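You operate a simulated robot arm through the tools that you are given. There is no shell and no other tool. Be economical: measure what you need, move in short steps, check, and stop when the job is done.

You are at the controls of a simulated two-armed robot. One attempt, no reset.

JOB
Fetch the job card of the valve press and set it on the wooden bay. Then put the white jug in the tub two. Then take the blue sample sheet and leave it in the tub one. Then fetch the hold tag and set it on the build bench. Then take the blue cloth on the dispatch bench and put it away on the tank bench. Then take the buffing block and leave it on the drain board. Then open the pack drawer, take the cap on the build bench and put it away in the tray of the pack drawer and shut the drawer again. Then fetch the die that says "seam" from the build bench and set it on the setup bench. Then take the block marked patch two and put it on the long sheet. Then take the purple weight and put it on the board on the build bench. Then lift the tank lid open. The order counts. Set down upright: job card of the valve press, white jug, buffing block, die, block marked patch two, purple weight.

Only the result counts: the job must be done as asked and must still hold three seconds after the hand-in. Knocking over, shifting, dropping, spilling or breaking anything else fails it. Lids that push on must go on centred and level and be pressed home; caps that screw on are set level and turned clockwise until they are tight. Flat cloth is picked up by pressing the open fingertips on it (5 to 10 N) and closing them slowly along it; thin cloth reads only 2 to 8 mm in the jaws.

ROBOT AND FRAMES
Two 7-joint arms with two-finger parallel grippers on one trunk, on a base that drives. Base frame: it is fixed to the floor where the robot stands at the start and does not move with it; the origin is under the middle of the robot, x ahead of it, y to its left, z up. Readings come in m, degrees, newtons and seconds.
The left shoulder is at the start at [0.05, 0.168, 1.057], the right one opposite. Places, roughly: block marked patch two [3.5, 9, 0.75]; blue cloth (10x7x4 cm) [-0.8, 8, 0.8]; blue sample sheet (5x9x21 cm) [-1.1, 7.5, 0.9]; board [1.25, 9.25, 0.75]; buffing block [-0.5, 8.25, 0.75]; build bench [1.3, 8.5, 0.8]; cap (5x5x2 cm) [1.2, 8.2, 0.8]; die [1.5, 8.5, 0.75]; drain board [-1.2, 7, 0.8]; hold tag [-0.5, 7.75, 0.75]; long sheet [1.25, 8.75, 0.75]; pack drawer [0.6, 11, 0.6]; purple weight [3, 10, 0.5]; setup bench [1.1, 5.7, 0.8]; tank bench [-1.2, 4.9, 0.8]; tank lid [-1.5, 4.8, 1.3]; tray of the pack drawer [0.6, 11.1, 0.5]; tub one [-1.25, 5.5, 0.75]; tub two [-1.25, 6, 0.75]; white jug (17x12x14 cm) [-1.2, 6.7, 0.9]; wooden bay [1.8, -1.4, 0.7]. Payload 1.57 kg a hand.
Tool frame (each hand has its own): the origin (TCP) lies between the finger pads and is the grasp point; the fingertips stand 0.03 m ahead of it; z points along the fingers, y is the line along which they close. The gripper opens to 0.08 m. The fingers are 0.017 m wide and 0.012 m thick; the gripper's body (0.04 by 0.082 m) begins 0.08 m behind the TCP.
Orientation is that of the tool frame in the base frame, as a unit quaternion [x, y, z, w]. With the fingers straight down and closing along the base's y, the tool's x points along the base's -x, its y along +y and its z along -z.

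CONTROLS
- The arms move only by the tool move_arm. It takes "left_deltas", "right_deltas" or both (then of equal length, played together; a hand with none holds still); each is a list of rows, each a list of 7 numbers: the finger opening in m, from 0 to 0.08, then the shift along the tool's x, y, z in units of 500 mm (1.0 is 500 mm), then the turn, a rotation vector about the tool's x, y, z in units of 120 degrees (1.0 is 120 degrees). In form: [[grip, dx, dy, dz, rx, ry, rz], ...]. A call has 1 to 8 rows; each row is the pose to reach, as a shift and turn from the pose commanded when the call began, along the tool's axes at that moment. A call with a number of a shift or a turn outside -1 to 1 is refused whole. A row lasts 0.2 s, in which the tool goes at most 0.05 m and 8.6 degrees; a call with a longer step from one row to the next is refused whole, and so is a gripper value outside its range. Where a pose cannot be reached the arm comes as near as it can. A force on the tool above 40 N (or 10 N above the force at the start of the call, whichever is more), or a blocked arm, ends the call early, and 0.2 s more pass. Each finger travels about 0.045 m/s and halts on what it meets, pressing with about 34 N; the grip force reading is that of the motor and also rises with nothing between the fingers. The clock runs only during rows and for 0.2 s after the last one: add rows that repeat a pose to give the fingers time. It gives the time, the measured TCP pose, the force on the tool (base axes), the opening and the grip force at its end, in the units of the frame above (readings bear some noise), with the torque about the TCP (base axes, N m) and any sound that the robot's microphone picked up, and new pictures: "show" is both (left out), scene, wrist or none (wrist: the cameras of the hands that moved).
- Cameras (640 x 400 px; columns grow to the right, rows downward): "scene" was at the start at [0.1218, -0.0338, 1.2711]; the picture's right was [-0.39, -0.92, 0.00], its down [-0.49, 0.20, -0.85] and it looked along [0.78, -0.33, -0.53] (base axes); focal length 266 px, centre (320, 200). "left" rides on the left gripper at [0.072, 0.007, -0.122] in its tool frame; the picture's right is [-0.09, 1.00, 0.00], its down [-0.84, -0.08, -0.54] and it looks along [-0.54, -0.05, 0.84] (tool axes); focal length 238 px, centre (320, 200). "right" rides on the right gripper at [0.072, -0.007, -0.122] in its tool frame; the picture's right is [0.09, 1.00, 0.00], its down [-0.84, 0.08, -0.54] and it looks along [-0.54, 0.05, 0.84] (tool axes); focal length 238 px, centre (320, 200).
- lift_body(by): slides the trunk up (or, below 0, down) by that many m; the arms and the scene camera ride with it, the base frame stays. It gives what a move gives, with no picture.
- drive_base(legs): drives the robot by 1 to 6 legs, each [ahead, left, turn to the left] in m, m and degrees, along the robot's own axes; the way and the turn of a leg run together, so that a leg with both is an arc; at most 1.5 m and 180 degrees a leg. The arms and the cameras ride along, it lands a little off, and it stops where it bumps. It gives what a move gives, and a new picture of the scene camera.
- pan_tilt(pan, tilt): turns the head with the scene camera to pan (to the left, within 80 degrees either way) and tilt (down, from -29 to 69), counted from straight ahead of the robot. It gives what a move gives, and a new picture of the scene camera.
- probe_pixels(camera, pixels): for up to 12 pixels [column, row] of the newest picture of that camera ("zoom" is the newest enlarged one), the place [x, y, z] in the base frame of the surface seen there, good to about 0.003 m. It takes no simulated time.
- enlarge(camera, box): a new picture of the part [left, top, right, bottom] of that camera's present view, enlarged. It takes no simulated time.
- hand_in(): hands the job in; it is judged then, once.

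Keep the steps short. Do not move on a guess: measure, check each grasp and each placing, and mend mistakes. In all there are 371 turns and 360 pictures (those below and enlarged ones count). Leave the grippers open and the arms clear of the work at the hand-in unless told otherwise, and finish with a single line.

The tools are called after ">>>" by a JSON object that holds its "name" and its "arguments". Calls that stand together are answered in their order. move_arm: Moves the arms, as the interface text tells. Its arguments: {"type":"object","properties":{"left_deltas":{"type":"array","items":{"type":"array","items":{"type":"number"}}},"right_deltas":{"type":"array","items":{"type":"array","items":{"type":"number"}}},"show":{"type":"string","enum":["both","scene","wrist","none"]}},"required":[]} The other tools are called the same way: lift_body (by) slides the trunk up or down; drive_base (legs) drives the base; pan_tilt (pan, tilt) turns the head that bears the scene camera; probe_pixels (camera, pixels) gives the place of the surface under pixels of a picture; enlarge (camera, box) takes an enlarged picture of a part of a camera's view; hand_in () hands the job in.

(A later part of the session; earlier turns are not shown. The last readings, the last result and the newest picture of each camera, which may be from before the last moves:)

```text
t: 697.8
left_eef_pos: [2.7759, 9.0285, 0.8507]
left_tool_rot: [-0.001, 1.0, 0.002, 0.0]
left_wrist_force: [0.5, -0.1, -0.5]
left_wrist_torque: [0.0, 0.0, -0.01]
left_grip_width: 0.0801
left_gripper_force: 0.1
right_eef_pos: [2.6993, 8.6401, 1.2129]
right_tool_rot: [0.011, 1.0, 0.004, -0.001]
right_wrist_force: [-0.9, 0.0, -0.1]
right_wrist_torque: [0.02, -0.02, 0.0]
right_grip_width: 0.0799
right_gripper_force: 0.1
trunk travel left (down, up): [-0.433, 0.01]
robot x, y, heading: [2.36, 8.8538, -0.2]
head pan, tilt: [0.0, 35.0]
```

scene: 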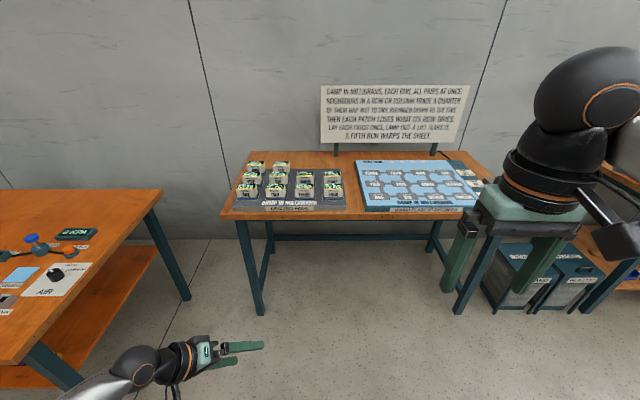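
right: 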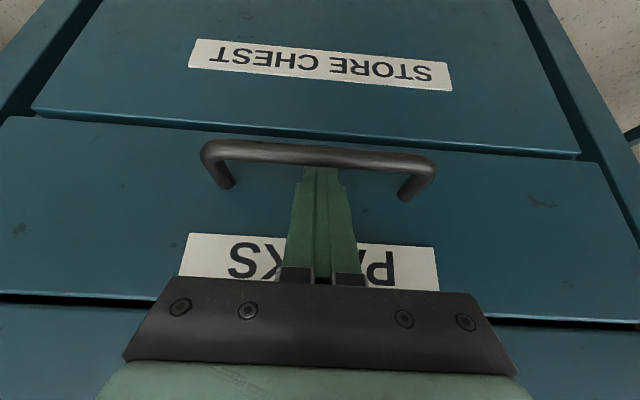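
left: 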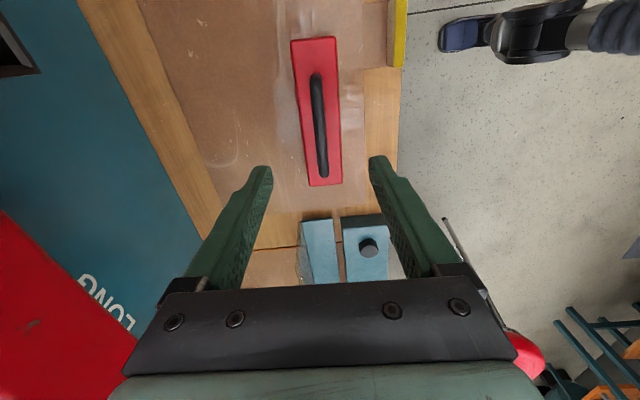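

Left arm recovered. I raise it moderately, turn it -90° and drive back to the block.

>>> {"name": "move_arm", "arguments": {"left_deltas": [[0.08, 0, 0, -0.05, 0, 0, -0.07], [0.08, 0, 0, -0.1, 0, 0, -0.14], [0.08, 0, 0, -0.15, 0, 0, -0.21], [0.08, 0, 0, -0.2, 0, 0, -0.28], [0.08, 0, 0, -0.25, 0, 0, -0.35], [0.08, 0, 0, -0.3, 0, 0, -0.42], [0.08, 0, 0, -0.35, 0, 0, -0.49], [0.08, 0, 0, -0.38, 0, 0, -0.56]], "show": "none"}}

>>> {"name": "move_arm", "arguments": {"left_deltas": [[0.08, 0, 0, 0, 0, 0, -0.06], [0.08, 0, 0, 0, 0, 0, -0.12], [0.08, 0, 0, 0, 0, 0, -0.185], [0.08, 0, 0, 0, 0, 0, -0.185]], "show": "none"}}

>>> {"name": "drive_base", "arguments": {"legs": [[0.58, 0, 0]]}}

>>> {"name": "pan_tilt", "arguments": {"pan": 10, "tilt": 50}}

```text
t: 699.6
left_eef_pos: [2.776, 9.0287, 1.0425]
left_tool_rot: [-0.555, 0.832, 0.001, 0.002]
left_wrist_force: [0.2, -0.5, -0.4]
left_wrist_torque: [0.03, -0.03, -0.01]
left_grip_width: 0.08
left_gripper_force: 0.2
right_eef_pos: [2.698, 8.64, 1.213]
right_tool_rot: [0.011, 1.0, 0.003, 0.0]
right_wrist_force: [0.1, -0.4, -0.4]
right_wrist_torque: [0.02, -0.01, 0.06]
right_grip_width: 0.0801
right_gripper_force: 0.1
trunk travel left (down, up): [-0.433, 0.01]
robot x, y, heading: [2.3625, 8.8493, -0.3]
head pan, tilt: [0.0, 35.0]
```

```text
t: 700.6
left_eef_pos: [2.7751, 9.0276, 1.0412]
left_tool_rot: [-0.704, 0.71, 0.0, 0.001]
left_wrist_force: [-0.5, -0.5, -0.5]
left_wrist_torque: [0.0, 0.03, -0.01]
left_grip_width: 0.0801
left_gripper_force: 0.0
right_eef_pos: [2.6994, 8.6405, 1.2123]
right_tool_rot: [0.011, 1.0, 0.003, -0.001]
right_wrist_force: [0.2, -0.2, -1.1]
right_wrist_torque: [0.0, 0.0, 0.0]
right_grip_width: 0.0799
right_gripper_force: 0.1
trunk travel left (down, up): [-0.433, 0.01]
robot x, y, heading: [2.3582, 8.8472, -0.1]
head pan, tilt: [0.0, 35.0]
```

```text
t: 703.9
left_eef_pos: [3.3539, 9.0267, 1.0413]
left_tool_rot: [-0.705, 0.71, 0.0, 0.001]
left_wrist_force: [1.0, -0.7, 0.2]
left_wrist_torque: [-0.01, 0.0, 0.03]
left_grip_width: 0.0803
left_gripper_force: 0.1
right_eef_pos: [3.2784, 8.6397, 1.2129]
right_tool_rot: [0.01, 1.0, 0.003, -0.001]
right_wrist_force: [0.6, -0.2, 0.1]
right_wrist_torque: [-0.02, 0.02, 0.01]
right_grip_width: 0.08
right_gripper_force: 0.0
trunk travel left (down, up): [-0.433, 0.01]
robot x, y, heading: [2.9352, 8.8473, -0.4]
head pan, tilt: [0.0, 35.0]
```

scene: 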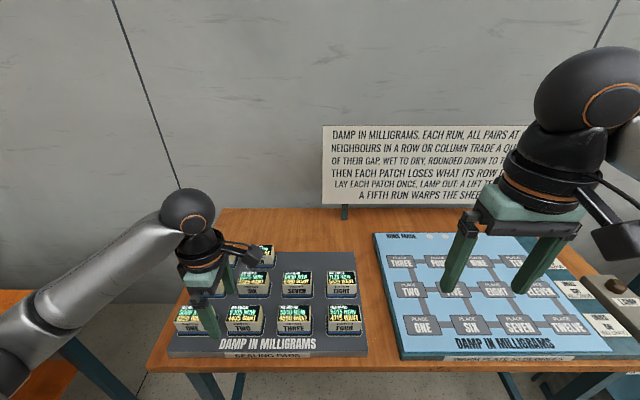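

```text
t: 704.7
left_eef_pos: [3.3537, 9.0279, 1.0403]
left_tool_rot: [-0.704, 0.71, 0.0, 0.001]
left_wrist_force: [1.0, -0.4, -0.6]
left_wrist_torque: [-0.01, 0.01, 0.0]
left_grip_width: 0.08
left_gripper_force: 0.1
right_eef_pos: [3.2781, 8.6388, 1.2135]
right_tool_rot: [0.009, 1.0, 0.003, -0.001]
right_wrist_force: [-0.2, 0.5, 0.1]
right_wrist_torque: [0.04, 0.0, -0.01]
right_grip_width: 0.0801
right_gripper_force: 0.0
trunk travel left (down, up): [-0.433, 0.01]
robot x, y, heading: [2.9389, 8.8459, -0.0]
head pan, tilt: [10.0, 50.0]
```

scene: 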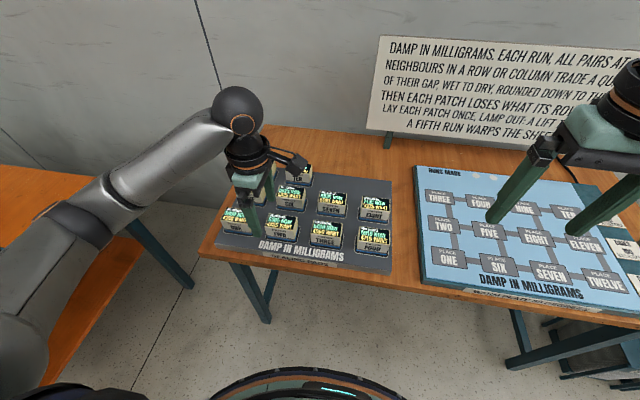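

>>> {"name": "enlarge", "arguments": {"camera": "scene", "box": [210, 180, 400, 280]}}

>>> {"name": "probe_pixels", "arguments": {"camera": "zoom", "pixels": [[245, 178], [190, 165], [290, 178], [245, 130], [200, 120], [290, 130], [190, 190], [290, 205], [340, 185], [310, 100], [240, 215]]}}

```text
3.37 times, centred on (305, 230) of scene
```

zoom: 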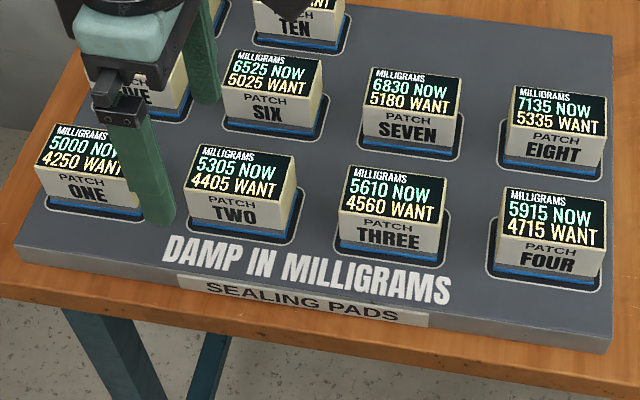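

```text
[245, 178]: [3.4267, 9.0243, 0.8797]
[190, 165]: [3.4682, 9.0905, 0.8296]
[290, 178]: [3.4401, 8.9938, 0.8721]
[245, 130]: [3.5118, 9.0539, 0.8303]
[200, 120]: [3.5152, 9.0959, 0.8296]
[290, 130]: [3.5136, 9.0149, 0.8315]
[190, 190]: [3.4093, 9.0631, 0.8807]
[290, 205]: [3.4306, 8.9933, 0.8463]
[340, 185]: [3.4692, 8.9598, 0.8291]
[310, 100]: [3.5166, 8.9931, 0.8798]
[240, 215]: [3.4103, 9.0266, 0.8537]
```

>>> {"name": "move_arm", "arguments": {"left_deltas": [[0.075, -0.002, -0.06, 0.03, 0, 0, 0], [0.075, -0.004, -0.12, 0.08, 0, 0, 0], [0.075, -0.004, -0.168, 0.14, 0, 0, 0], [0.075, -0.004, -0.168, 0.18, 0, 0, 0], [0.075, -0.004, -0.168, 0.18, 0, 0, 0]], "show": "wrist"}}

>>> {"name": "probe_pixels", "arguments": {"camera": "left", "pixels": [[320, 130], [290, 130], [350, 130], [320, 90], [320, 170], [275, 130], [365, 130], [300, 160]]}}

```text
t: 705.9
left_eef_pos: [3.4382, 9.0292, 0.9503]
left_tool_rot: [-0.705, 0.709, 0.0, 0.001]
left_wrist_force: [0.4, -0.7, -0.2]
left_wrist_torque: [-0.01, 0.0, 0.02]
left_grip_width: 0.075
left_gripper_force: 0.0
right_eef_pos: [3.2785, 8.6388, 1.2127]
right_tool_rot: [0.009, 1.0, 0.003, 0.0]
right_wrist_force: [-0.4, 1.0, 0.0]
right_wrist_torque: [0.0, 0.0, 0.01]
right_grip_width: 0.08
right_gripper_force: 0.1
trunk travel left (down, up): [-0.433, 0.01]
robot x, y, heading: [2.9373, 8.8436, -0.1]
head pan, tilt: [10.0, 50.0]
```

left: 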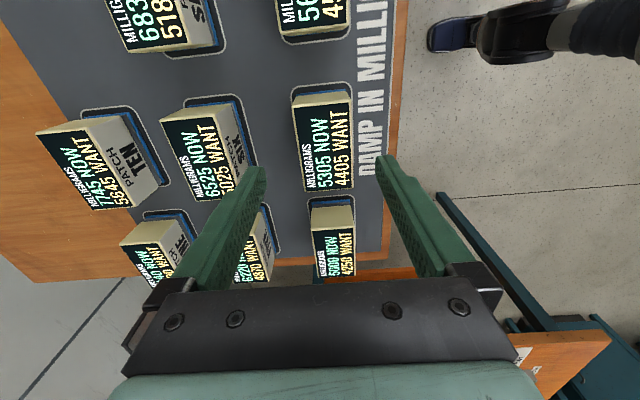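

```text
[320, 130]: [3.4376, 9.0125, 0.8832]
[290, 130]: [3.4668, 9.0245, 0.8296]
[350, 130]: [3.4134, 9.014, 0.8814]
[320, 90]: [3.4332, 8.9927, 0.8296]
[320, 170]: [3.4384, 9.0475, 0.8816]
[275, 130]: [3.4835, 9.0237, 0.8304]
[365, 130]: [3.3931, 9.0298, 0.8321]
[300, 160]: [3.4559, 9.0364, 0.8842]
```

>>> {"name": "move_arm", "arguments": {"left_deltas": [[0.075, 0, 0.008, 0.06, 0, 0, 0], [0.075, 0, 0.008, 0.12, 0, 0, 0], [0.075, 0, 0.008, 0.162, 0, 0, 0], [0.06, 0, 0.008, 0.162, 0, 0, 0], [0.04, 0, 0.008, 0.162, 0, 0, 0], [0.02, 0, 0.008, 0.162, 0, 0, 0], [0.0, 0, 0.008, 0.162, 0, 0, 0], [0.0, 0, 0.008, 0.162, 0, 0, 0]], "show": "wrist"}}

```text
t: 707.7
left_eef_pos: [3.4332, 9.0307, 0.8713]
left_tool_rot: [-0.705, 0.709, 0.001, 0.0]
left_wrist_force: [0.7, 0.7, 0.4]
left_wrist_torque: [-0.01, -0.02, -0.04]
left_grip_width: 0.0457
left_gripper_force: 33.5
right_eef_pos: [3.2775, 8.6397, 1.2128]
right_tool_rot: [0.01, 1.0, 0.002, -0.001]
right_wrist_force: [0.8, -0.4, -0.8]
right_wrist_torque: [-0.01, -0.01, 0.03]
right_grip_width: 0.0801
right_gripper_force: 0.1
trunk travel left (down, up): [-0.433, 0.01]
robot x, y, heading: [2.9358, 8.8439, -0.1]
head pan, tilt: [10.0, 50.0]
```

left: 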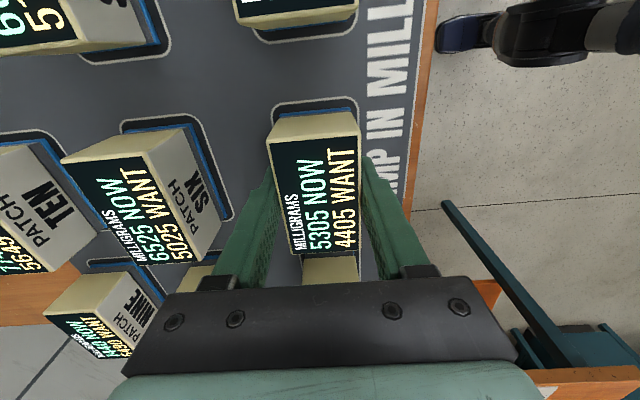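

>>> {"name": "move_arm", "arguments": {"left_deltas": [[0, 0, 0, -0.02, 0, 0, 0], [0, 0, 0, -0.06, 0, 0, 0], [0, 0, 0, -0.12, 0, 0, 0], [0, 0, 0, -0.2, 0, 0, 0], [0, 0, 0, -0.28, 0, 0, 0], [0, 0, 0, -0.35, 0, 0, 0], [0, 0, 0.05, -0.38, 0, 0, 0]], "show": "scene"}}

```text
t: 709.3
left_eef_pos: [3.4079, 9.0302, 1.0617]
left_tool_rot: [-0.705, 0.709, 0.001, 0.001]
left_wrist_force: [-0.5, 0.6, -0.9]
left_wrist_torque: [0.02, 0.01, 0.01]
left_grip_width: 0.0457
left_gripper_force: 34.2
right_eef_pos: [3.2766, 8.638, 1.2118]
right_tool_rot: [0.01, 1.0, 0.003, 0.0]
right_wrist_force: [0.6, -0.8, 0.0]
right_wrist_torque: [0.02, 0.03, 0.0]
right_grip_width: 0.0799
right_gripper_force: 0.0
trunk travel left (down, up): [-0.433, 0.01]
robot x, y, heading: [2.9359, 8.8526, 0.0]
head pan, tilt: [10.0, 50.0]
```

scene: 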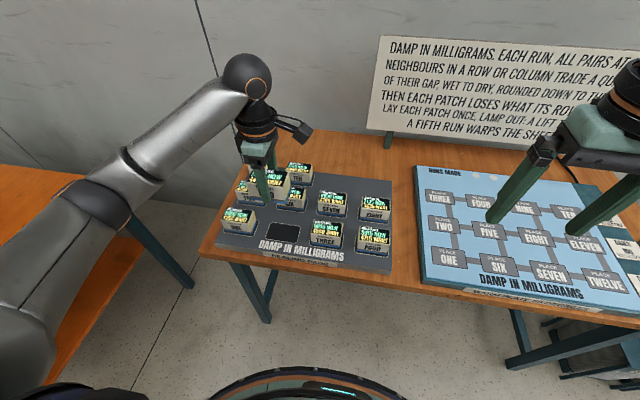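

PATCH TWO is held. I turn around to the build bench's east side.

>>> {"name": "drive_base", "arguments": {"legs": [[-0.5, 0, 0], [0, 0, 90], [0, 0, 90]]}}

>>> {"name": "pan_tilt", "arguments": {"pan": -5, "tilt": 40}}

```text
t: 719.9
left_eef_pos: [1.9636, 8.6636, 1.0603]
left_tool_rot: [0.707, 0.707, -0.001, 0.0]
left_wrist_force: [0.0, 0.3, -1.5]
left_wrist_torque: [0.01, -0.01, 0.0]
left_grip_width: 0.0454
left_gripper_force: 33.7
right_eef_pos: [2.0908, 9.0548, 1.2139]
right_tool_rot: [1.0, -0.005, 0.001, 0.003]
right_wrist_force: [0.4, -0.1, -0.3]
right_wrist_torque: [0.01, -0.01, 0.01]
right_grip_width: 0.0798
right_gripper_force: 0.1
trunk travel left (down, up): [-0.433, 0.01]
robot x, y, heading: [2.4333, 8.8514, -179.7]
head pan, tilt: [10.0, 50.0]
```

scene: 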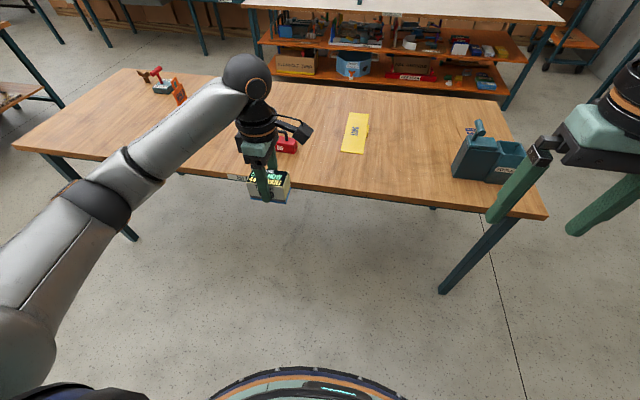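

```text
t: 720.6
left_eef_pos: [1.9629, 8.6645, 1.0596]
left_tool_rot: [0.707, 0.707, -0.001, 0.001]
left_wrist_force: [0.1, -0.3, -2.0]
left_wrist_torque: [-0.01, 0.01, 0.02]
left_grip_width: 0.0454
left_gripper_force: 34.0
right_eef_pos: [2.092, 9.0544, 1.2121]
right_tool_rot: [1.0, -0.006, 0.001, 0.002]
right_wrist_force: [0.1, -0.1, -0.1]
right_wrist_torque: [-0.03, 0.0, 0.01]
right_grip_width: 0.0799
right_gripper_force: 0.0
trunk travel left (down, up): [-0.433, 0.01]
robot x, y, heading: [2.4314, 8.8485, -179.7]
head pan, tilt: [-5.0, 40.0]
```

scene: 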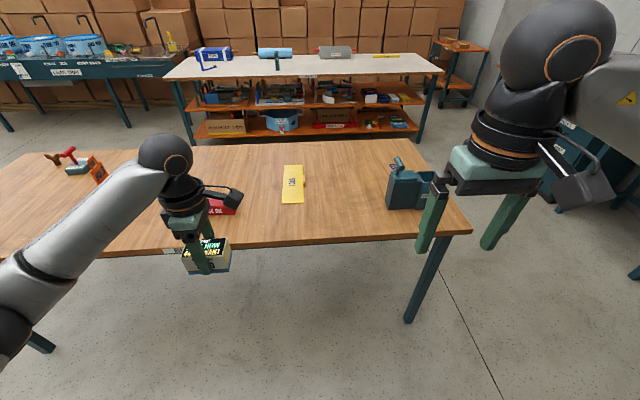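

>>> {"name": "enlarge", "arguments": {"camera": "scene", "box": [170, 150, 330, 290]}}

>>> {"name": "probe_pixels", "arguments": {"camera": "scene", "pixels": [[284, 166], [302, 166], [283, 202], [303, 202], [293, 185], [303, 180], [208, 268], [195, 268], [222, 266], [350, 240], [250, 247]]}}

```text
2.86 times, centred on (250, 220) of scene
```

zoom: 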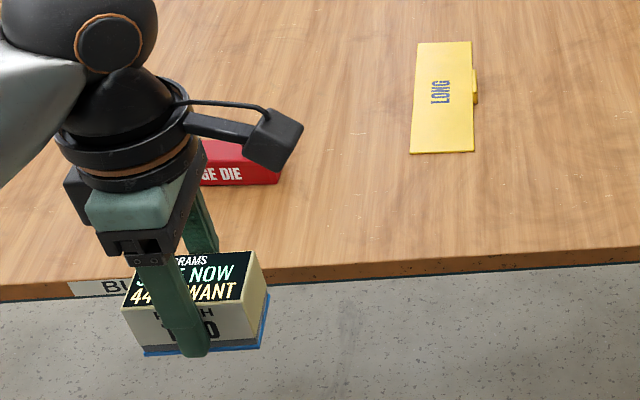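

```text
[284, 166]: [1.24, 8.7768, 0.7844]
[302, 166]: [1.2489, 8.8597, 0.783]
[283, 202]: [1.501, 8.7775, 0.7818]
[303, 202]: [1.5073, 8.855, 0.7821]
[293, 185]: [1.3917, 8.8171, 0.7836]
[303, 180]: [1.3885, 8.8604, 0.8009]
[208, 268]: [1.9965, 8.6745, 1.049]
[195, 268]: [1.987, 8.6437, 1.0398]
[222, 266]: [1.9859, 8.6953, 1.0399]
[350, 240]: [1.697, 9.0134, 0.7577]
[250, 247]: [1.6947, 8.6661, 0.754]
```

>>> {"name": "drive_base", "arguments": {"legs": [[0.45, -0.152, 0]]}}

>>> {"name": "pan_tilt", "arguments": {"pan": 10, "tilt": 50}}

```text
t: 723.5
left_eef_pos: [1.5132, 8.8127, 1.0614]
left_tool_rot: [0.707, 0.707, -0.001, 0.001]
left_wrist_force: [0.9, 0.8, -1.7]
left_wrist_torque: [0.06, -0.03, 0.02]
left_grip_width: 0.0455
left_gripper_force: 34.0
right_eef_pos: [1.6397, 9.2041, 1.2129]
right_tool_rot: [1.0, -0.006, 0.001, 0.003]
right_wrist_force: [-0.2, 0.8, 0.9]
right_wrist_torque: [-0.03, -0.01, 0.0]
right_grip_width: 0.08
right_gripper_force: 0.1
trunk travel left (down, up): [-0.433, 0.01]
robot x, y, heading: [1.9847, 8.9997, -179.6]
head pan, tilt: [-5.0, 40.0]
```

scene: 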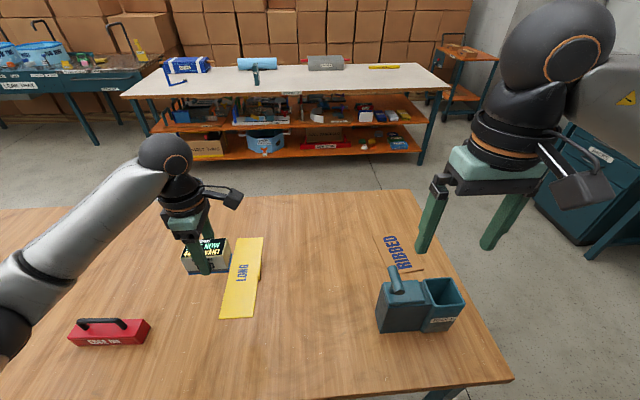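

```text
t: 724.2
left_eef_pos: [1.5135, 8.8138, 1.0596]
left_tool_rot: [0.706, 0.708, -0.001, 0.002]
left_wrist_force: [-0.7, -0.4, -2.0]
left_wrist_torque: [0.0, -0.01, 0.0]
left_grip_width: 0.0457
left_gripper_force: 33.9
right_eef_pos: [1.6405, 9.2042, 1.2126]
right_tool_rot: [1.0, -0.006, 0.001, 0.002]
right_wrist_force: [0.0, 0.2, -0.4]
right_wrist_torque: [0.01, 0.04, -0.01]
right_grip_width: 0.0801
right_gripper_force: 0.1
trunk travel left (down, up): [-0.433, 0.01]
robot x, y, heading: [1.9857, 9.0011, -179.7]
head pan, tilt: [10.0, 50.0]
```

scene: 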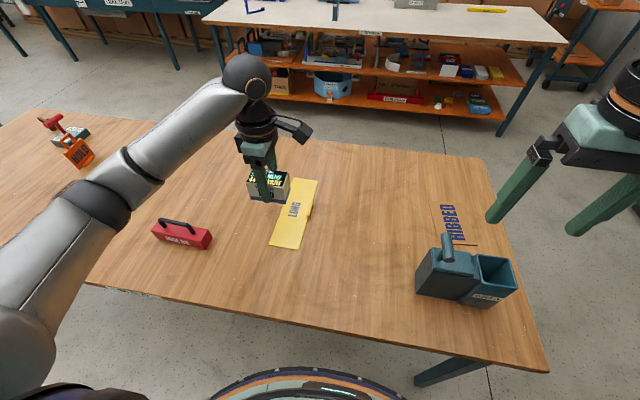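

>>> {"name": "move_arm", "arguments": {"left_deltas": [[0, 0.004, -0.07, 0.03, 0, 0, 0], [0, 0.005, -0.147, 0.07, 0, 0, 0], [0, 0.005, -0.147, 0.16, 0, 0, 0], [0, 0.005, -0.147, 0.25, 0, 0, 0], [0, 0.005, -0.147, 0.33, 0, 0, 0], [0, 0.005, -0.147, 0.38, 0, 0, 0]], "show": "both"}}

```text
t: 725.6
left_eef_pos: [1.4404, 8.8148, 0.8694]
left_tool_rot: [0.707, 0.707, -0.002, 0.001]
left_wrist_force: [-0.8, 0.1, -1.6]
left_wrist_torque: [0.02, 0.02, 0.0]
left_grip_width: 0.0455
left_gripper_force: 33.9
right_eef_pos: [1.6393, 9.2052, 1.2127]
right_tool_rot: [1.0, -0.007, 0.001, 0.002]
right_wrist_force: [-1.4, -0.4, 0.9]
right_wrist_torque: [0.0, 0.0, -0.03]
right_grip_width: 0.0801
right_gripper_force: 0.0
trunk travel left (down, up): [-0.433, 0.01]
robot x, y, heading: [1.9852, 9.0, -179.8]
head pan, tilt: [10.0, 50.0]
```

scene: 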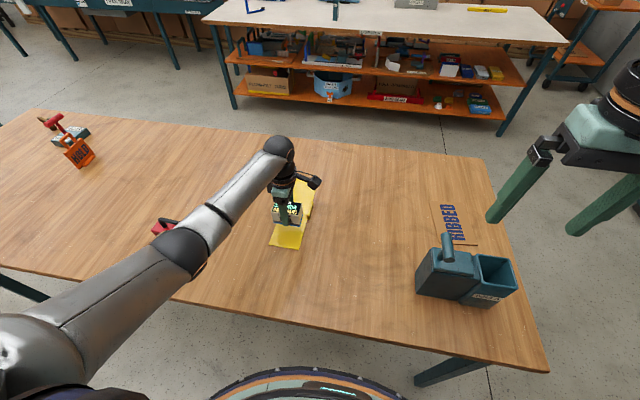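
left: 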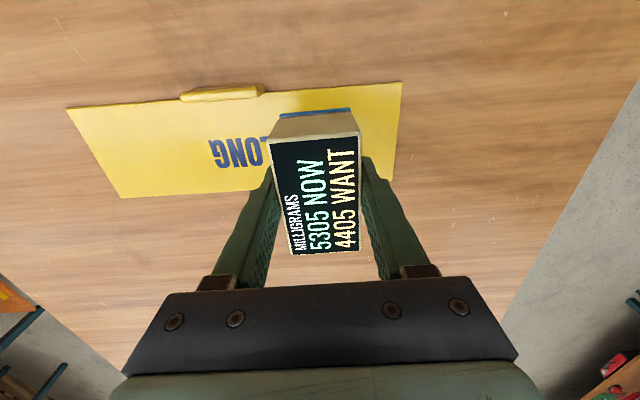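

>>> {"name": "move_arm", "arguments": {"left_deltas": [[0, 0, 0.0, 0.02, 0, 0, 0], [0, 0, 0, 0.034, 0, 0, 0], [0, 0, 0, 0.042, 0, 0, 0], [0, 0, 0, 0.05, 0, 0, 0]], "show": "none"}}

>>> {"name": "enlarge", "arguments": {"camera": "scene", "box": [250, 170, 340, 260]}}

```text
t: 726.6
left_eef_pos: [1.4395, 8.8146, 0.845]
left_tool_rot: [0.706, 0.708, -0.001, 0.002]
left_wrist_force: [0.2, 0.1, -1.8]
left_wrist_torque: [0.01, 0.01, 0.01]
left_grip_width: 0.0459
left_gripper_force: 33.7
right_eef_pos: [1.6401, 9.2039, 1.2122]
right_tool_rot: [1.0, -0.006, 0.001, 0.003]
right_wrist_force: [-0.4, -0.4, 0.4]
right_wrist_torque: [-0.03, 0.06, 0.0]
right_grip_width: 0.0801
right_gripper_force: 0.0
trunk travel left (down, up): [-0.433, 0.01]
robot x, y, heading: [1.9866, 8.9972, -180.0]
head pan, tilt: [10.0, 50.0]
```

```text
4.44 times, centred on (295, 215) of scene
```

zoom: 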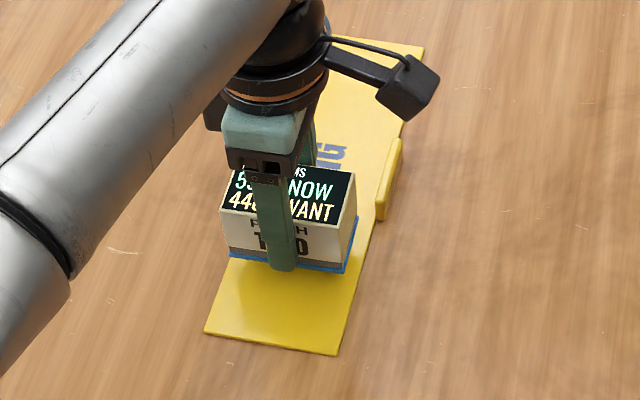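

>>> {"name": "move_arm", "arguments": {"left_deltas": [[0, 0, 0.0, 0.012, 0, 0, 0], [0, 0, 0, 0.024, 0, 0, 0], [0, 0, 0, 0.032, 0, 0, 0], [0, 0, 0, 0.038, 0, 0, 0]], "show": "none"}}

```text
t: 727.6
left_eef_pos: [1.4393, 8.8155, 0.8262]
left_tool_rot: [0.707, 0.707, -0.001, 0.0]
left_wrist_force: [-0.3, 0.2, -0.9]
left_wrist_torque: [0.0, -0.03, -0.01]
left_grip_width: 0.0456
left_gripper_force: 34.1
right_eef_pos: [1.6407, 9.2049, 1.2126]
right_tool_rot: [1.0, -0.005, 0.001, 0.003]
right_wrist_force: [-0.7, -0.7, 0.3]
right_wrist_torque: [0.0, 0.03, 0.0]
right_grip_width: 0.08
right_gripper_force: 0.1
trunk travel left (down, up): [-0.433, 0.01]
robot x, y, heading: [1.9849, 8.997, -179.6]
head pan, tilt: [10.0, 50.0]
```

>>> {"name": "move_arm", "arguments": {"left_deltas": [[0, 0, 0.0, 0.005, 0, 0, 0], [0, 0, 0, 0.01, 0, 0, 0], [0, 0, 0, 0.014, 0, 0, 0]], "show": "none"}}

>>> {"name": "enlarge", "arguments": {"camera": "scene", "box": [250, 170, 340, 260]}}

```text
t: 728.5
left_eef_pos: [1.4408, 8.815, 0.8235]
left_tool_rot: [0.707, 0.707, -0.004, -0.002]
left_wrist_force: [5.0, -1.3, 21.8]
left_wrist_torque: [-0.11, -0.7, -0.06]
left_grip_width: 0.0455
left_gripper_force: 33.9
right_eef_pos: [1.6421, 9.2033, 1.2133]
right_tool_rot: [1.0, -0.006, -0.001, 0.004]
right_wrist_force: [-0.1, 0.4, -0.6]
right_wrist_torque: [-0.01, -0.03, 0.01]
right_grip_width: 0.0801
right_gripper_force: 0.1
trunk travel left (down, up): [-0.433, 0.01]
robot x, y, heading: [1.9867, 8.9968, -179.6]
head pan, tilt: [10.0, 50.0]
```

```text
4.44 times, centred on (295, 215) of scene
```

zoom: 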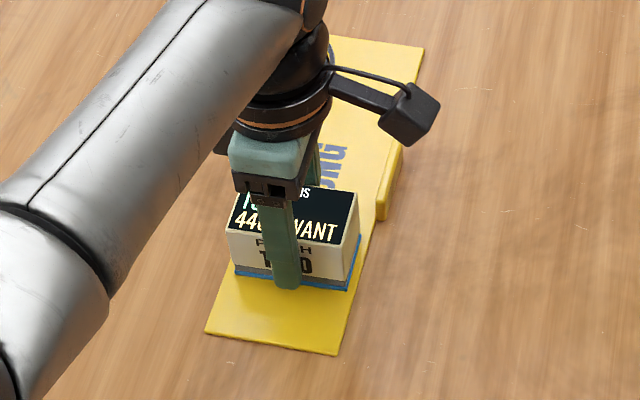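

On the sheet. I ease off, release and rise.

>>> {"name": "move_arm", "arguments": {"left_deltas": [[0, 0, 0, -0.005, 0, 0, 0], [0.05, 0, 0, -0.005, 0, 0, 0], [0.06, 0, 0, -0.005, 0, 0, 0], [0.072, 0, 0, -0.005, 0, 0, 0], [0.072, 0, 0, -0.07, 0, 0, 0], [0.072, 0, 0, -0.16, 0, 0, 0], [0.072, 0, 0, -0.25, 0, 0, 0], [0.072, 0, 0, -0.34, 0, 0, 0]], "show": "both"}}

```text
t: 730.2
left_eef_pos: [1.4404, 8.8131, 0.9897]
left_tool_rot: [0.706, 0.708, 0.0, 0.002]
left_wrist_force: [-0.6, -0.1, 0.0]
left_wrist_torque: [0.03, -0.03, -0.01]
left_grip_width: 0.0721
left_gripper_force: 0.0
right_eef_pos: [1.6409, 9.2015, 1.2132]
right_tool_rot: [1.0, -0.006, -0.001, 0.002]
right_wrist_force: [-0.1, -0.3, 0.2]
right_wrist_torque: [0.0, 0.01, -0.02]
right_grip_width: 0.0803
right_gripper_force: 0.0
trunk travel left (down, up): [-0.433, 0.01]
robot x, y, heading: [1.9824, 8.9963, -179.6]
head pan, tilt: [10.0, 50.0]
```

scene: 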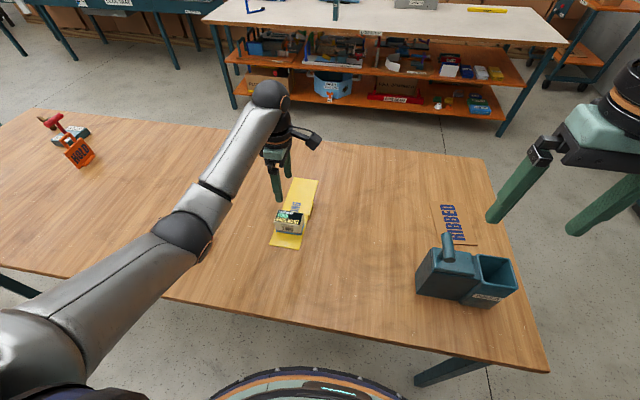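
left: 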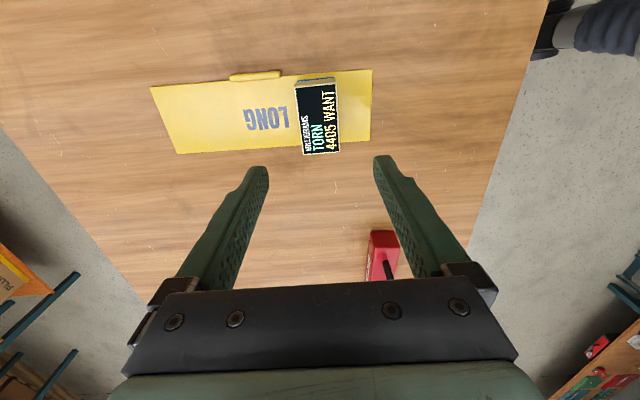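

>>> {"name": "enlarge", "arguments": {"camera": "scene", "box": [400, 170, 540, 320]}}

>>> {"name": "probe_pixels", "arguments": {"camera": "scene", "pixels": [[432, 205], [465, 205], [448, 212], [478, 244], [440, 230], [425, 215], [460, 235], [420, 230], [500, 280]]}}

>>> {"name": "enlarge", "arguments": {"camera": "scene", "box": [255, 170, 325, 260]}}

```text
2.67 times, centred on (470, 245) of scene
```

zoom: 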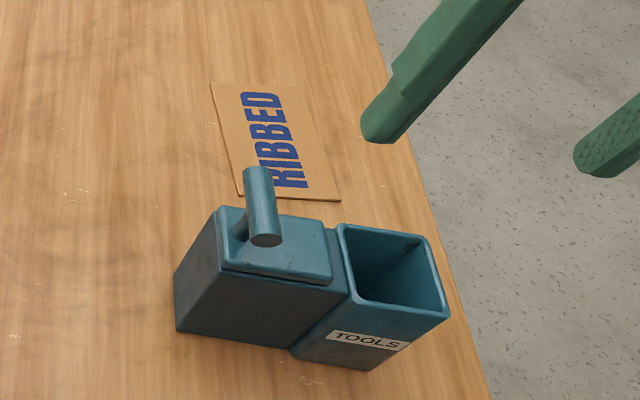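

```text
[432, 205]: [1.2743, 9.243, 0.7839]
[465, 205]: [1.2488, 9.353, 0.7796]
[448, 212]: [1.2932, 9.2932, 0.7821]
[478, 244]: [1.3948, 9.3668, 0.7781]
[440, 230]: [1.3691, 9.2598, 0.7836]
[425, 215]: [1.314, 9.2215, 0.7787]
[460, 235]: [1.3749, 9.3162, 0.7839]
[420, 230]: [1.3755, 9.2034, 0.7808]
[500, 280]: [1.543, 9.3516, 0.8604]
```

```text
4.44 times, centred on (290, 215) of scene
```

zoom: 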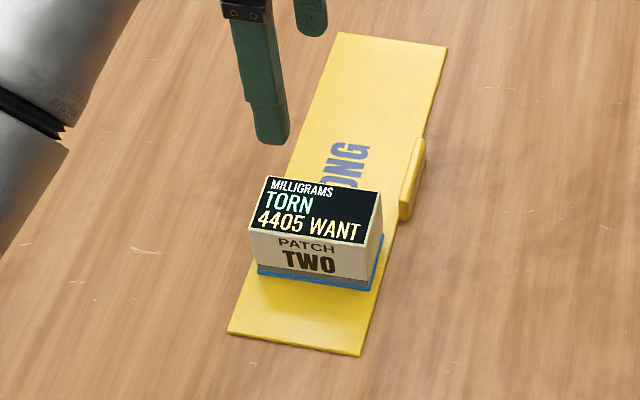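

Block sits squarely on the sheet. The "RIBBED" piece at (1.32,9.285) is the board. Next is the purple weight: I back off and look toward (3,10).

>>> {"name": "drive_base", "arguments": {"legs": [[-0.35, 0, 0], [0, 0, -90]]}}

>>> {"name": "pan_tilt", "arguments": {"pan": -30, "tilt": 40}}

```text
t: 736.4
left_eef_pos: [2.1621, 9.5467, 0.9899]
left_tool_rot: [1.0, -0.005, -0.002, 0.0]
left_wrist_force: [-0.3, -0.6, -0.3]
left_wrist_torque: [-0.02, -0.01, 0.04]
left_grip_width: 0.0722
left_gripper_force: 0.2
right_eef_pos: [2.5494, 9.3407, 1.2124]
right_tool_rot: [-0.699, 0.715, 0.003, -0.002]
right_wrist_force: [0.0, 0.1, -0.1]
right_wrist_torque: [-0.01, -0.02, 0.0]
right_grip_width: 0.08
right_gripper_force: 0.0
trunk travel left (down, up): [-0.433, 0.01]
robot x, y, heading: [2.3384, 9.0018, 89.4]
head pan, tilt: [10.0, 50.0]
```

scene: 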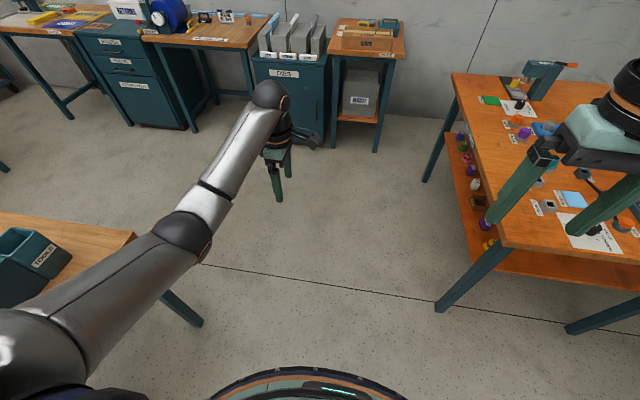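

```text
t: 737.5
left_eef_pos: [2.1616, 9.5469, 0.989]
left_tool_rot: [1.0, -0.005, -0.002, 0.0]
left_wrist_force: [0.3, -1.0, 0.0]
left_wrist_torque: [-0.03, -0.01, 0.02]
left_grip_width: 0.0722
left_gripper_force: 0.1
right_eef_pos: [2.5476, 9.3409, 1.2119]
right_tool_rot: [-0.699, 0.715, 0.002, -0.001]
right_wrist_force: [-0.8, 0.4, -0.4]
right_wrist_torque: [0.01, -0.01, 0.02]
right_grip_width: 0.08
right_gripper_force: 0.0
trunk travel left (down, up): [-0.433, 0.01]
robot x, y, heading: [2.3395, 9.0014, 89.5]
head pan, tilt: [-30.0, 40.0]
```

scene: 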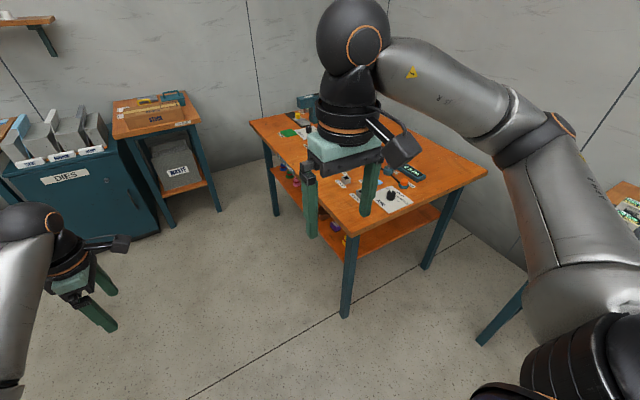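

>>> {"name": "drive_base", "arguments": {"legs": [[0, 0.2, 0], [1.0, 0, 0], [0, 0, -90]]}}

>>> {"name": "pan_tilt", "arguments": {"pan": 0, "tilt": 48}}

```text
t: 747.7
left_eef_pos: [2.6883, 10.1803, 0.9904]
left_tool_rot: [-0.704, 0.71, 0.0, 0.002]
left_wrist_force: [0.3, -0.9, 0.2]
left_wrist_torque: [-0.04, 0.01, 0.02]
left_grip_width: 0.0721
left_gripper_force: 0.0
right_eef_pos: [2.4847, 9.793, 1.2127]
right_tool_rot: [0.01, 1.0, 0.003, 0.0]
right_wrist_force: [0.2, -0.2, 0.8]
right_wrist_torque: [0.02, -0.03, 0.01]
right_grip_width: 0.08
right_gripper_force: 0.1
trunk travel left (down, up): [-0.433, 0.01]
robot x, y, heading: [2.1418, 10.0011, 0.1]
head pan, tilt: [-30.0, 40.0]
```

scene: 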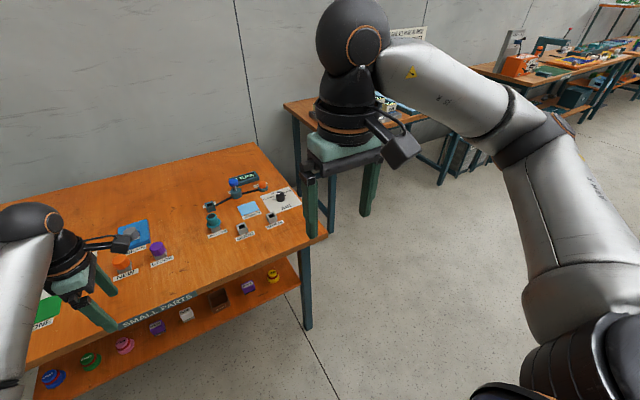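

```text
t: 748.6
left_eef_pos: [2.6897, 10.1787, 0.99]
left_tool_rot: [-0.705, 0.709, 0.001, 0.002]
left_wrist_force: [-0.7, -0.2, 0.4]
left_wrist_torque: [0.02, 0.04, 0.02]
left_grip_width: 0.072
left_gripper_force: 0.0
right_eef_pos: [2.4853, 9.7927, 1.2123]
right_tool_rot: [0.011, 1.0, 0.003, 0.0]
right_wrist_force: [0.3, -0.1, -0.2]
right_wrist_torque: [-0.01, 0.04, -0.01]
right_grip_width: 0.08
right_gripper_force: 0.0
trunk travel left (down, up): [-0.433, 0.01]
robot x, y, heading: [2.1419, 9.9989, -0.1]
head pan, tilt: [0.0, 48.0]
```

scene: 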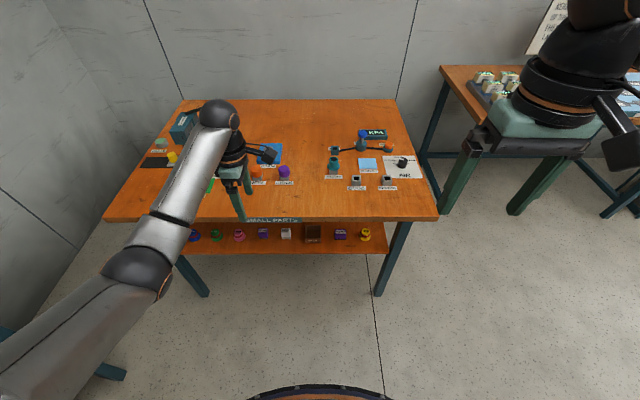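

>>> {"name": "enlarge", "arguments": {"camera": "scene", "box": [180, 200, 390, 265]}}

>>> {"name": "enlarge", "arguments": {"camera": "scene", "box": [240, 120, 430, 220]}}

>>> {"name": "probe_pixels", "arguments": {"camera": "scene", "pixels": [[262, 232], [340, 234], [285, 175], [300, 222], [300, 250], [238, 235], [366, 234], [313, 232], [215, 236], [195, 236]]}}

```text
3.05 times, centred on (285, 232) of scene
```

zoom: 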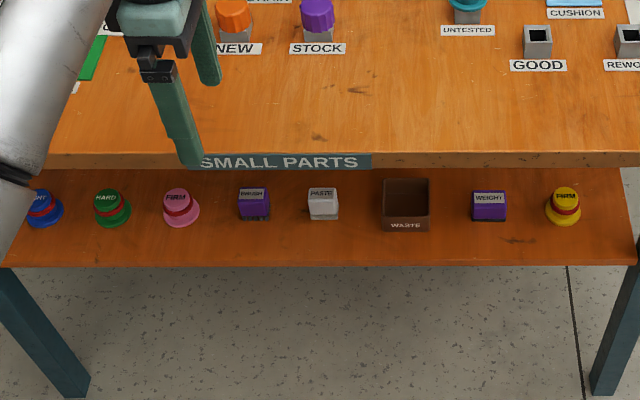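

```text
3.37 times, centred on (335, 170) of scene
```

zoom: 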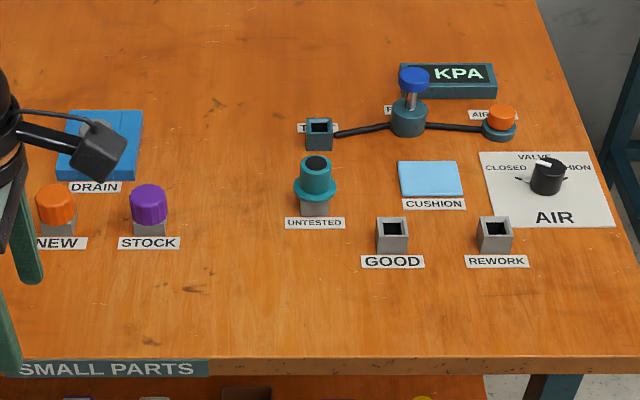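

```text
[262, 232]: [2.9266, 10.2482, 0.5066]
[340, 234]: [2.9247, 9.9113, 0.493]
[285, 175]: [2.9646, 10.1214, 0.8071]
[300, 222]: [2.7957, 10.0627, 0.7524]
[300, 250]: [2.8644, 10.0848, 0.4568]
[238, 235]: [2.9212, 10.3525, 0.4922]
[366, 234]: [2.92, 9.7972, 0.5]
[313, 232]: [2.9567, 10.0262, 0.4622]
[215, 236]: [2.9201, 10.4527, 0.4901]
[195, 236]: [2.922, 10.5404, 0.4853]
```

The block labelled WEIGHT stands on the low shelf at (2.925,9.911). I need a pitched hand under the bench top. I restore the left hand's yaw, lower the trunk and then pitch it.

>>> {"name": "move_arm", "arguments": {"left_deltas": [[0.08, 0, 0, 0, 0, 0, 0.07], [0.08, 0, 0, 0, 0, 0, 0.14], [0.08, 0, 0, 0, 0, 0, 0.21], [0.08, 0, 0, 0, 0, 0, 0.28], [0.08, 0, 0, 0, 0, 0, 0.35], [0.08, 0, 0, 0, 0, 0, 0.42], [0.08, 0, 0, 0, 0, 0, 0.49], [0.08, 0, 0, 0, 0, 0, 0.56]], "show": "none"}}

>>> {"name": "move_arm", "arguments": {"left_deltas": [[0.08, 0, 0, 0, 0, 0, 0.06], [0.08, 0, 0, 0, 0, 0, 0.12], [0.08, 0, 0, 0, 0, 0, 0.185], [0.08, 0, 0, 0, 0, 0, 0.185]], "show": "none"}}

>>> {"name": "lift_body", "arguments": {"by": -0.4}}

>>> {"name": "move_arm", "arguments": {"left_deltas": [[0.08, 0.02, 0.0, 0, 0, -0.06, 0], [0.08, 0.04, 0.0, 0, 0, -0.12, 0], [0.08, 0.06, 0, 0, 0, -0.18, 0], [0.08, 0.08, 0, 0, 0, -0.24, 0], [0.08, 0.08, 0, 0, 0, -0.3, 0], [0.08, 0.08, 0, 0, 0, -0.36, 0], [0.08, 0.08, 0, 0, 0, -0.42, 0]], "show": "scene"}}

```text
t: 750.4
left_eef_pos: [2.6895, 10.1799, 0.9886]
left_tool_rot: [-0.193, 0.981, 0.001, 0.0]
left_wrist_force: [0.0, 0.0, -1.0]
left_wrist_torque: [0.01, 0.04, 0.01]
left_grip_width: 0.08
left_gripper_force: 0.1
right_eef_pos: [2.485, 9.7915, 1.2134]
right_tool_rot: [0.01, 1.0, 0.002, 0.0]
right_wrist_force: [-0.4, -1.1, 0.3]
right_wrist_torque: [0.0, -0.01, 0.01]
right_grip_width: 0.0799
right_gripper_force: 0.0
trunk travel left (down, up): [-0.433, 0.01]
robot x, y, heading: [2.1453, 10.0036, -0.3]
head pan, tilt: [0.0, 48.0]
```

```text
t: 751.4
left_eef_pos: [2.6895, 10.1803, 0.989]
left_tool_rot: [-0.001, 1.0, 0.001, 0.001]
left_wrist_force: [0.5, 0.0, 0.4]
left_wrist_torque: [-0.03, 0.0, 0.04]
left_grip_width: 0.08
left_gripper_force: 0.1
right_eef_pos: [2.4854, 9.7925, 1.2127]
right_tool_rot: [0.01, 1.0, 0.003, 0.0]
right_wrist_force: [-0.2, 0.2, -0.7]
right_wrist_torque: [0.0, 0.01, 0.01]
right_grip_width: 0.0802
right_gripper_force: 0.0
trunk travel left (down, up): [-0.433, 0.01]
robot x, y, heading: [2.145, 10.0016, -0.4]
head pan, tilt: [0.0, 48.0]
```

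```text
t: 755.2
left_eef_pos: [2.6902, 10.1796, 0.5895]
left_tool_rot: [-0.002, 1.0, 0.0, 0.001]
left_wrist_force: [-0.1, 0.1, -0.2]
left_wrist_torque: [0.0, 0.02, -0.01]
left_grip_width: 0.0801
left_gripper_force: 0.1
right_eef_pos: [2.4843, 9.7917, 0.8131]
right_tool_rot: [0.011, 1.0, 0.002, 0.0]
right_wrist_force: [0.0, 0.5, -1.0]
right_wrist_torque: [-0.02, -0.03, -0.01]
right_grip_width: 0.0801
right_gripper_force: 0.1
trunk travel left (down, up): [-0.033, 0.41]
robot x, y, heading: [2.1399, 10.006, 0.0]
head pan, tilt: [0.0, 48.0]
```

```text
t: 756.9
left_eef_pos: [2.6497, 10.1787, 0.5903]
left_tool_rot: [-0.001, 0.904, 0.002, 0.427]
left_wrist_force: [0.0, -0.9, -0.3]
left_wrist_torque: [0.01, -0.01, 0.02]
left_grip_width: 0.0799
left_gripper_force: 0.0
right_eef_pos: [2.4851, 9.793, 0.8134]
right_tool_rot: [0.011, 1.0, 0.003, 0.0]
right_wrist_force: [0.2, -0.3, -1.0]
right_wrist_torque: [0.0, 0.02, 0.01]
right_grip_width: 0.0802
right_gripper_force: 0.0
trunk travel left (down, up): [-0.033, 0.41]
robot x, y, heading: [2.1438, 10.0028, 0.0]
head pan, tilt: [0.0, 48.0]
```

scene: 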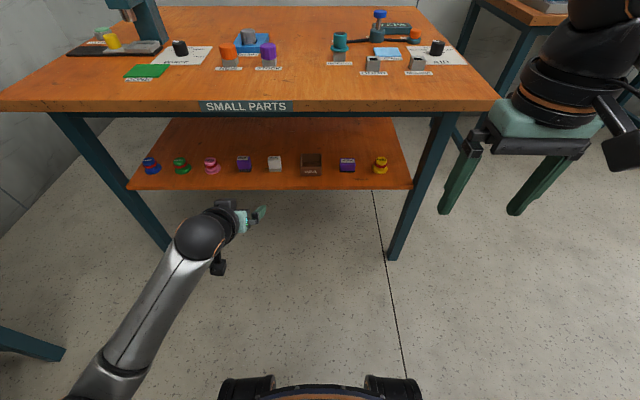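

Pitched 50° without trouble. I measure the weight from this lower view.

>>> {"name": "enlarge", "arguments": {"camera": "scene", "box": [220, 130, 400, 200]}}

>>> {"name": "probe_pixels", "arguments": {"camera": "zoom", "pixels": [[452, 98], [452, 115], [452, 138], [430, 125], [476, 125], [455, 90], [440, 95], [468, 95], [330, 170], [452, 185]]}}

>>> {"name": "probe_pixels", "arguments": {"camera": "scene", "pixels": [[350, 104], [350, 116], [350, 121], [350, 140], [340, 187]]}}

```text
3.56 times, centred on (310, 165) of scene
```

zoom: 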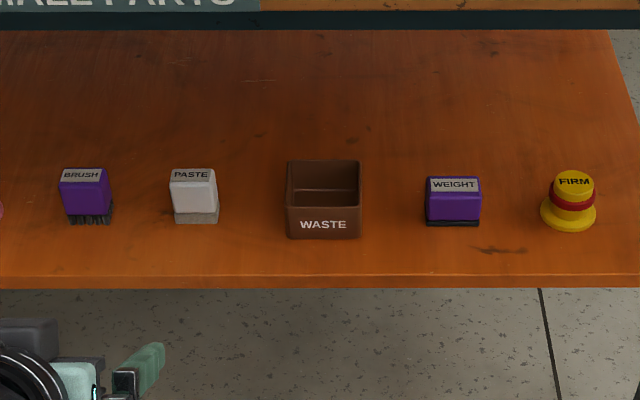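

```text
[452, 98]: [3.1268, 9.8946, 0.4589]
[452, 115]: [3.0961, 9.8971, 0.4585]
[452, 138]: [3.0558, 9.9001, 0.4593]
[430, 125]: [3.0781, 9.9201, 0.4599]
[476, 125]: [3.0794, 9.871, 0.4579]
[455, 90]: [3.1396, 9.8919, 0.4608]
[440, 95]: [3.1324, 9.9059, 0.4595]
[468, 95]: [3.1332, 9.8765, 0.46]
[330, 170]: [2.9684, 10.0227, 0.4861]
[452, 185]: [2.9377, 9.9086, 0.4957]
```

```text
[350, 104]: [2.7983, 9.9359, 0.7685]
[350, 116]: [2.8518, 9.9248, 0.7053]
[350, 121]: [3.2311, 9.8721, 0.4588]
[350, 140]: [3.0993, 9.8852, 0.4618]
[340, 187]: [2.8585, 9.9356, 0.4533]
```

>>> {"name": "drive_base", "arguments": {"legs": [[0, -0.27, 0]]}}

>>> {"name": "move_arm", "arguments": {"left_deltas": [[0.08, 0.05, 0, 0.042, 0, 0, 0], [0.08, 0.1, 0, 0.084, 0, 0, 0], [0.08, 0.15, 0, 0.126, 0, 0, 0], [0.08, 0.15, 0, 0.126, 0, 0, 0]], "right_deltas": [[0.08, 0, 0, -0.08, 0, 0, 0], [0.08, 0, 0, -0.16, 0, 0, 0], [0.08, 0, 0, -0.24, 0, 0, 0], [0.08, 0, 0, -0.3, 0, 0, 0]], "show": "none"}}

```text
t: 758.8
left_eef_pos: [2.65, 9.9117, 0.59]
left_tool_rot: [-0.001, 0.905, 0.002, 0.426]
left_wrist_force: [-1.4, -0.7, -0.1]
left_wrist_torque: [-0.01, 0.01, -0.02]
left_grip_width: 0.0801
left_gripper_force: 0.0
right_eef_pos: [2.4856, 9.5253, 0.8127]
right_tool_rot: [0.008, 1.0, 0.002, 0.0]
right_wrist_force: [-0.7, 0.1, 1.0]
right_wrist_torque: [0.02, 0.03, -0.03]
right_grip_width: 0.0799
right_gripper_force: 0.1
trunk travel left (down, up): [-0.033, 0.41]
robot x, y, heading: [2.1448, 9.7342, 0.1]
head pan, tilt: [0.0, 48.0]
```

scene: 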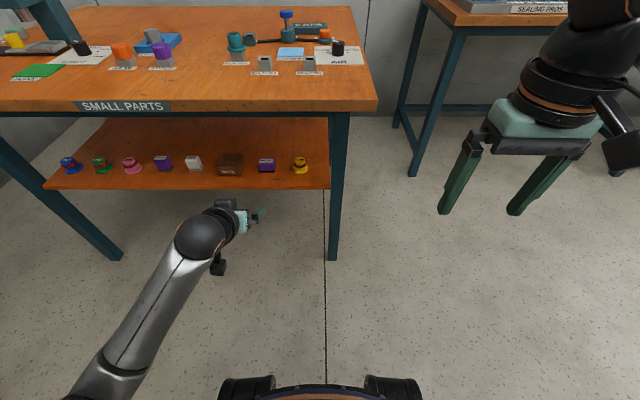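

```text
t: 759.8
left_eef_pos: [2.6503, 9.913, 0.492]
left_tool_rot: [-0.002, 0.905, 0.002, 0.426]
left_wrist_force: [0.3, -0.2, -0.9]
left_wrist_torque: [0.03, 0.02, 0.0]
left_grip_width: 0.0799
left_gripper_force: 0.0
right_eef_pos: [2.4858, 9.5244, 0.9612]
right_tool_rot: [0.009, 1.0, 0.003, 0.0]
right_wrist_force: [-0.5, -0.5, -0.2]
right_wrist_torque: [0.0, 0.02, -0.02]
right_grip_width: 0.0802
right_gripper_force: 0.0
trunk travel left (down, up): [-0.033, 0.41]
robot x, y, heading: [2.1403, 9.7314, 0.1]
head pan, tilt: [0.0, 48.0]
```

>>> {"name": "drive_base", "arguments": {"legs": [[0.17, 0, 0]]}}

>>> {"name": "enlarge", "arguments": {"camera": "left", "box": [0, 0, 640, 400]}}

>>> {"name": "probe_pixels", "arguments": {"camera": "zoom", "pixels": [[320, 180], [320, 160], [300, 180], [340, 180], [320, 200], [290, 170], [350, 170]]}}

```text
t: 761.2
left_eef_pos: [2.8179, 9.9124, 0.4921]
left_tool_rot: [-0.001, 0.904, 0.002, 0.427]
left_wrist_force: [-0.6, -0.6, 0.0]
left_wrist_torque: [0.0, 0.01, 0.01]
left_grip_width: 0.08
left_gripper_force: 0.1
right_eef_pos: [2.6532, 9.5232, 0.9623]
right_tool_rot: [0.009, 1.0, 0.004, 0.0]
right_wrist_force: [0.0, 0.2, 0.1]
right_wrist_torque: [-0.03, 0.01, 0.0]
right_grip_width: 0.0801
right_gripper_force: 0.0
trunk travel left (down, up): [-0.033, 0.41]
robot x, y, heading: [2.3105, 9.7339, 0.1]
head pan, tilt: [0.0, 48.0]
```

scene: 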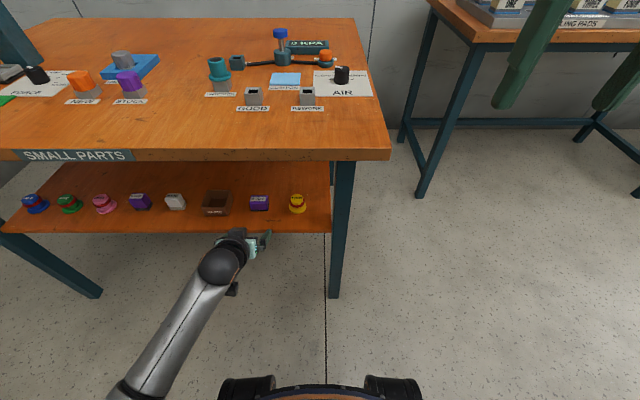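

```text
1.00 times, centred on (320, 200) of left
```

zoom: 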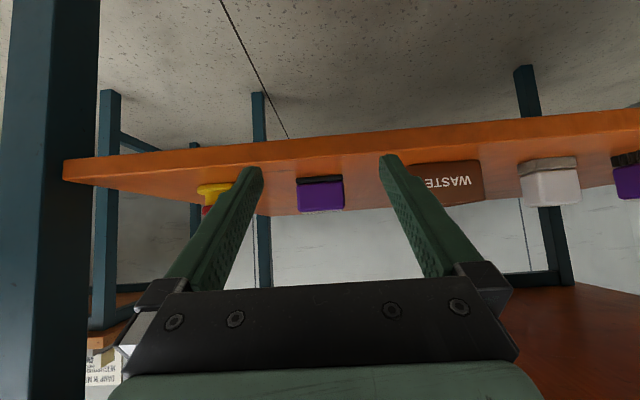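

```text
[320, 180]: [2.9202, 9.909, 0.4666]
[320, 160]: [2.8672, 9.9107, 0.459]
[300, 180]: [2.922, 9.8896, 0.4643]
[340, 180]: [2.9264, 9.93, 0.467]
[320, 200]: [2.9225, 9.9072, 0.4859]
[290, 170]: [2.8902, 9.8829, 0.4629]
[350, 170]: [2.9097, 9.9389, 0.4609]
```

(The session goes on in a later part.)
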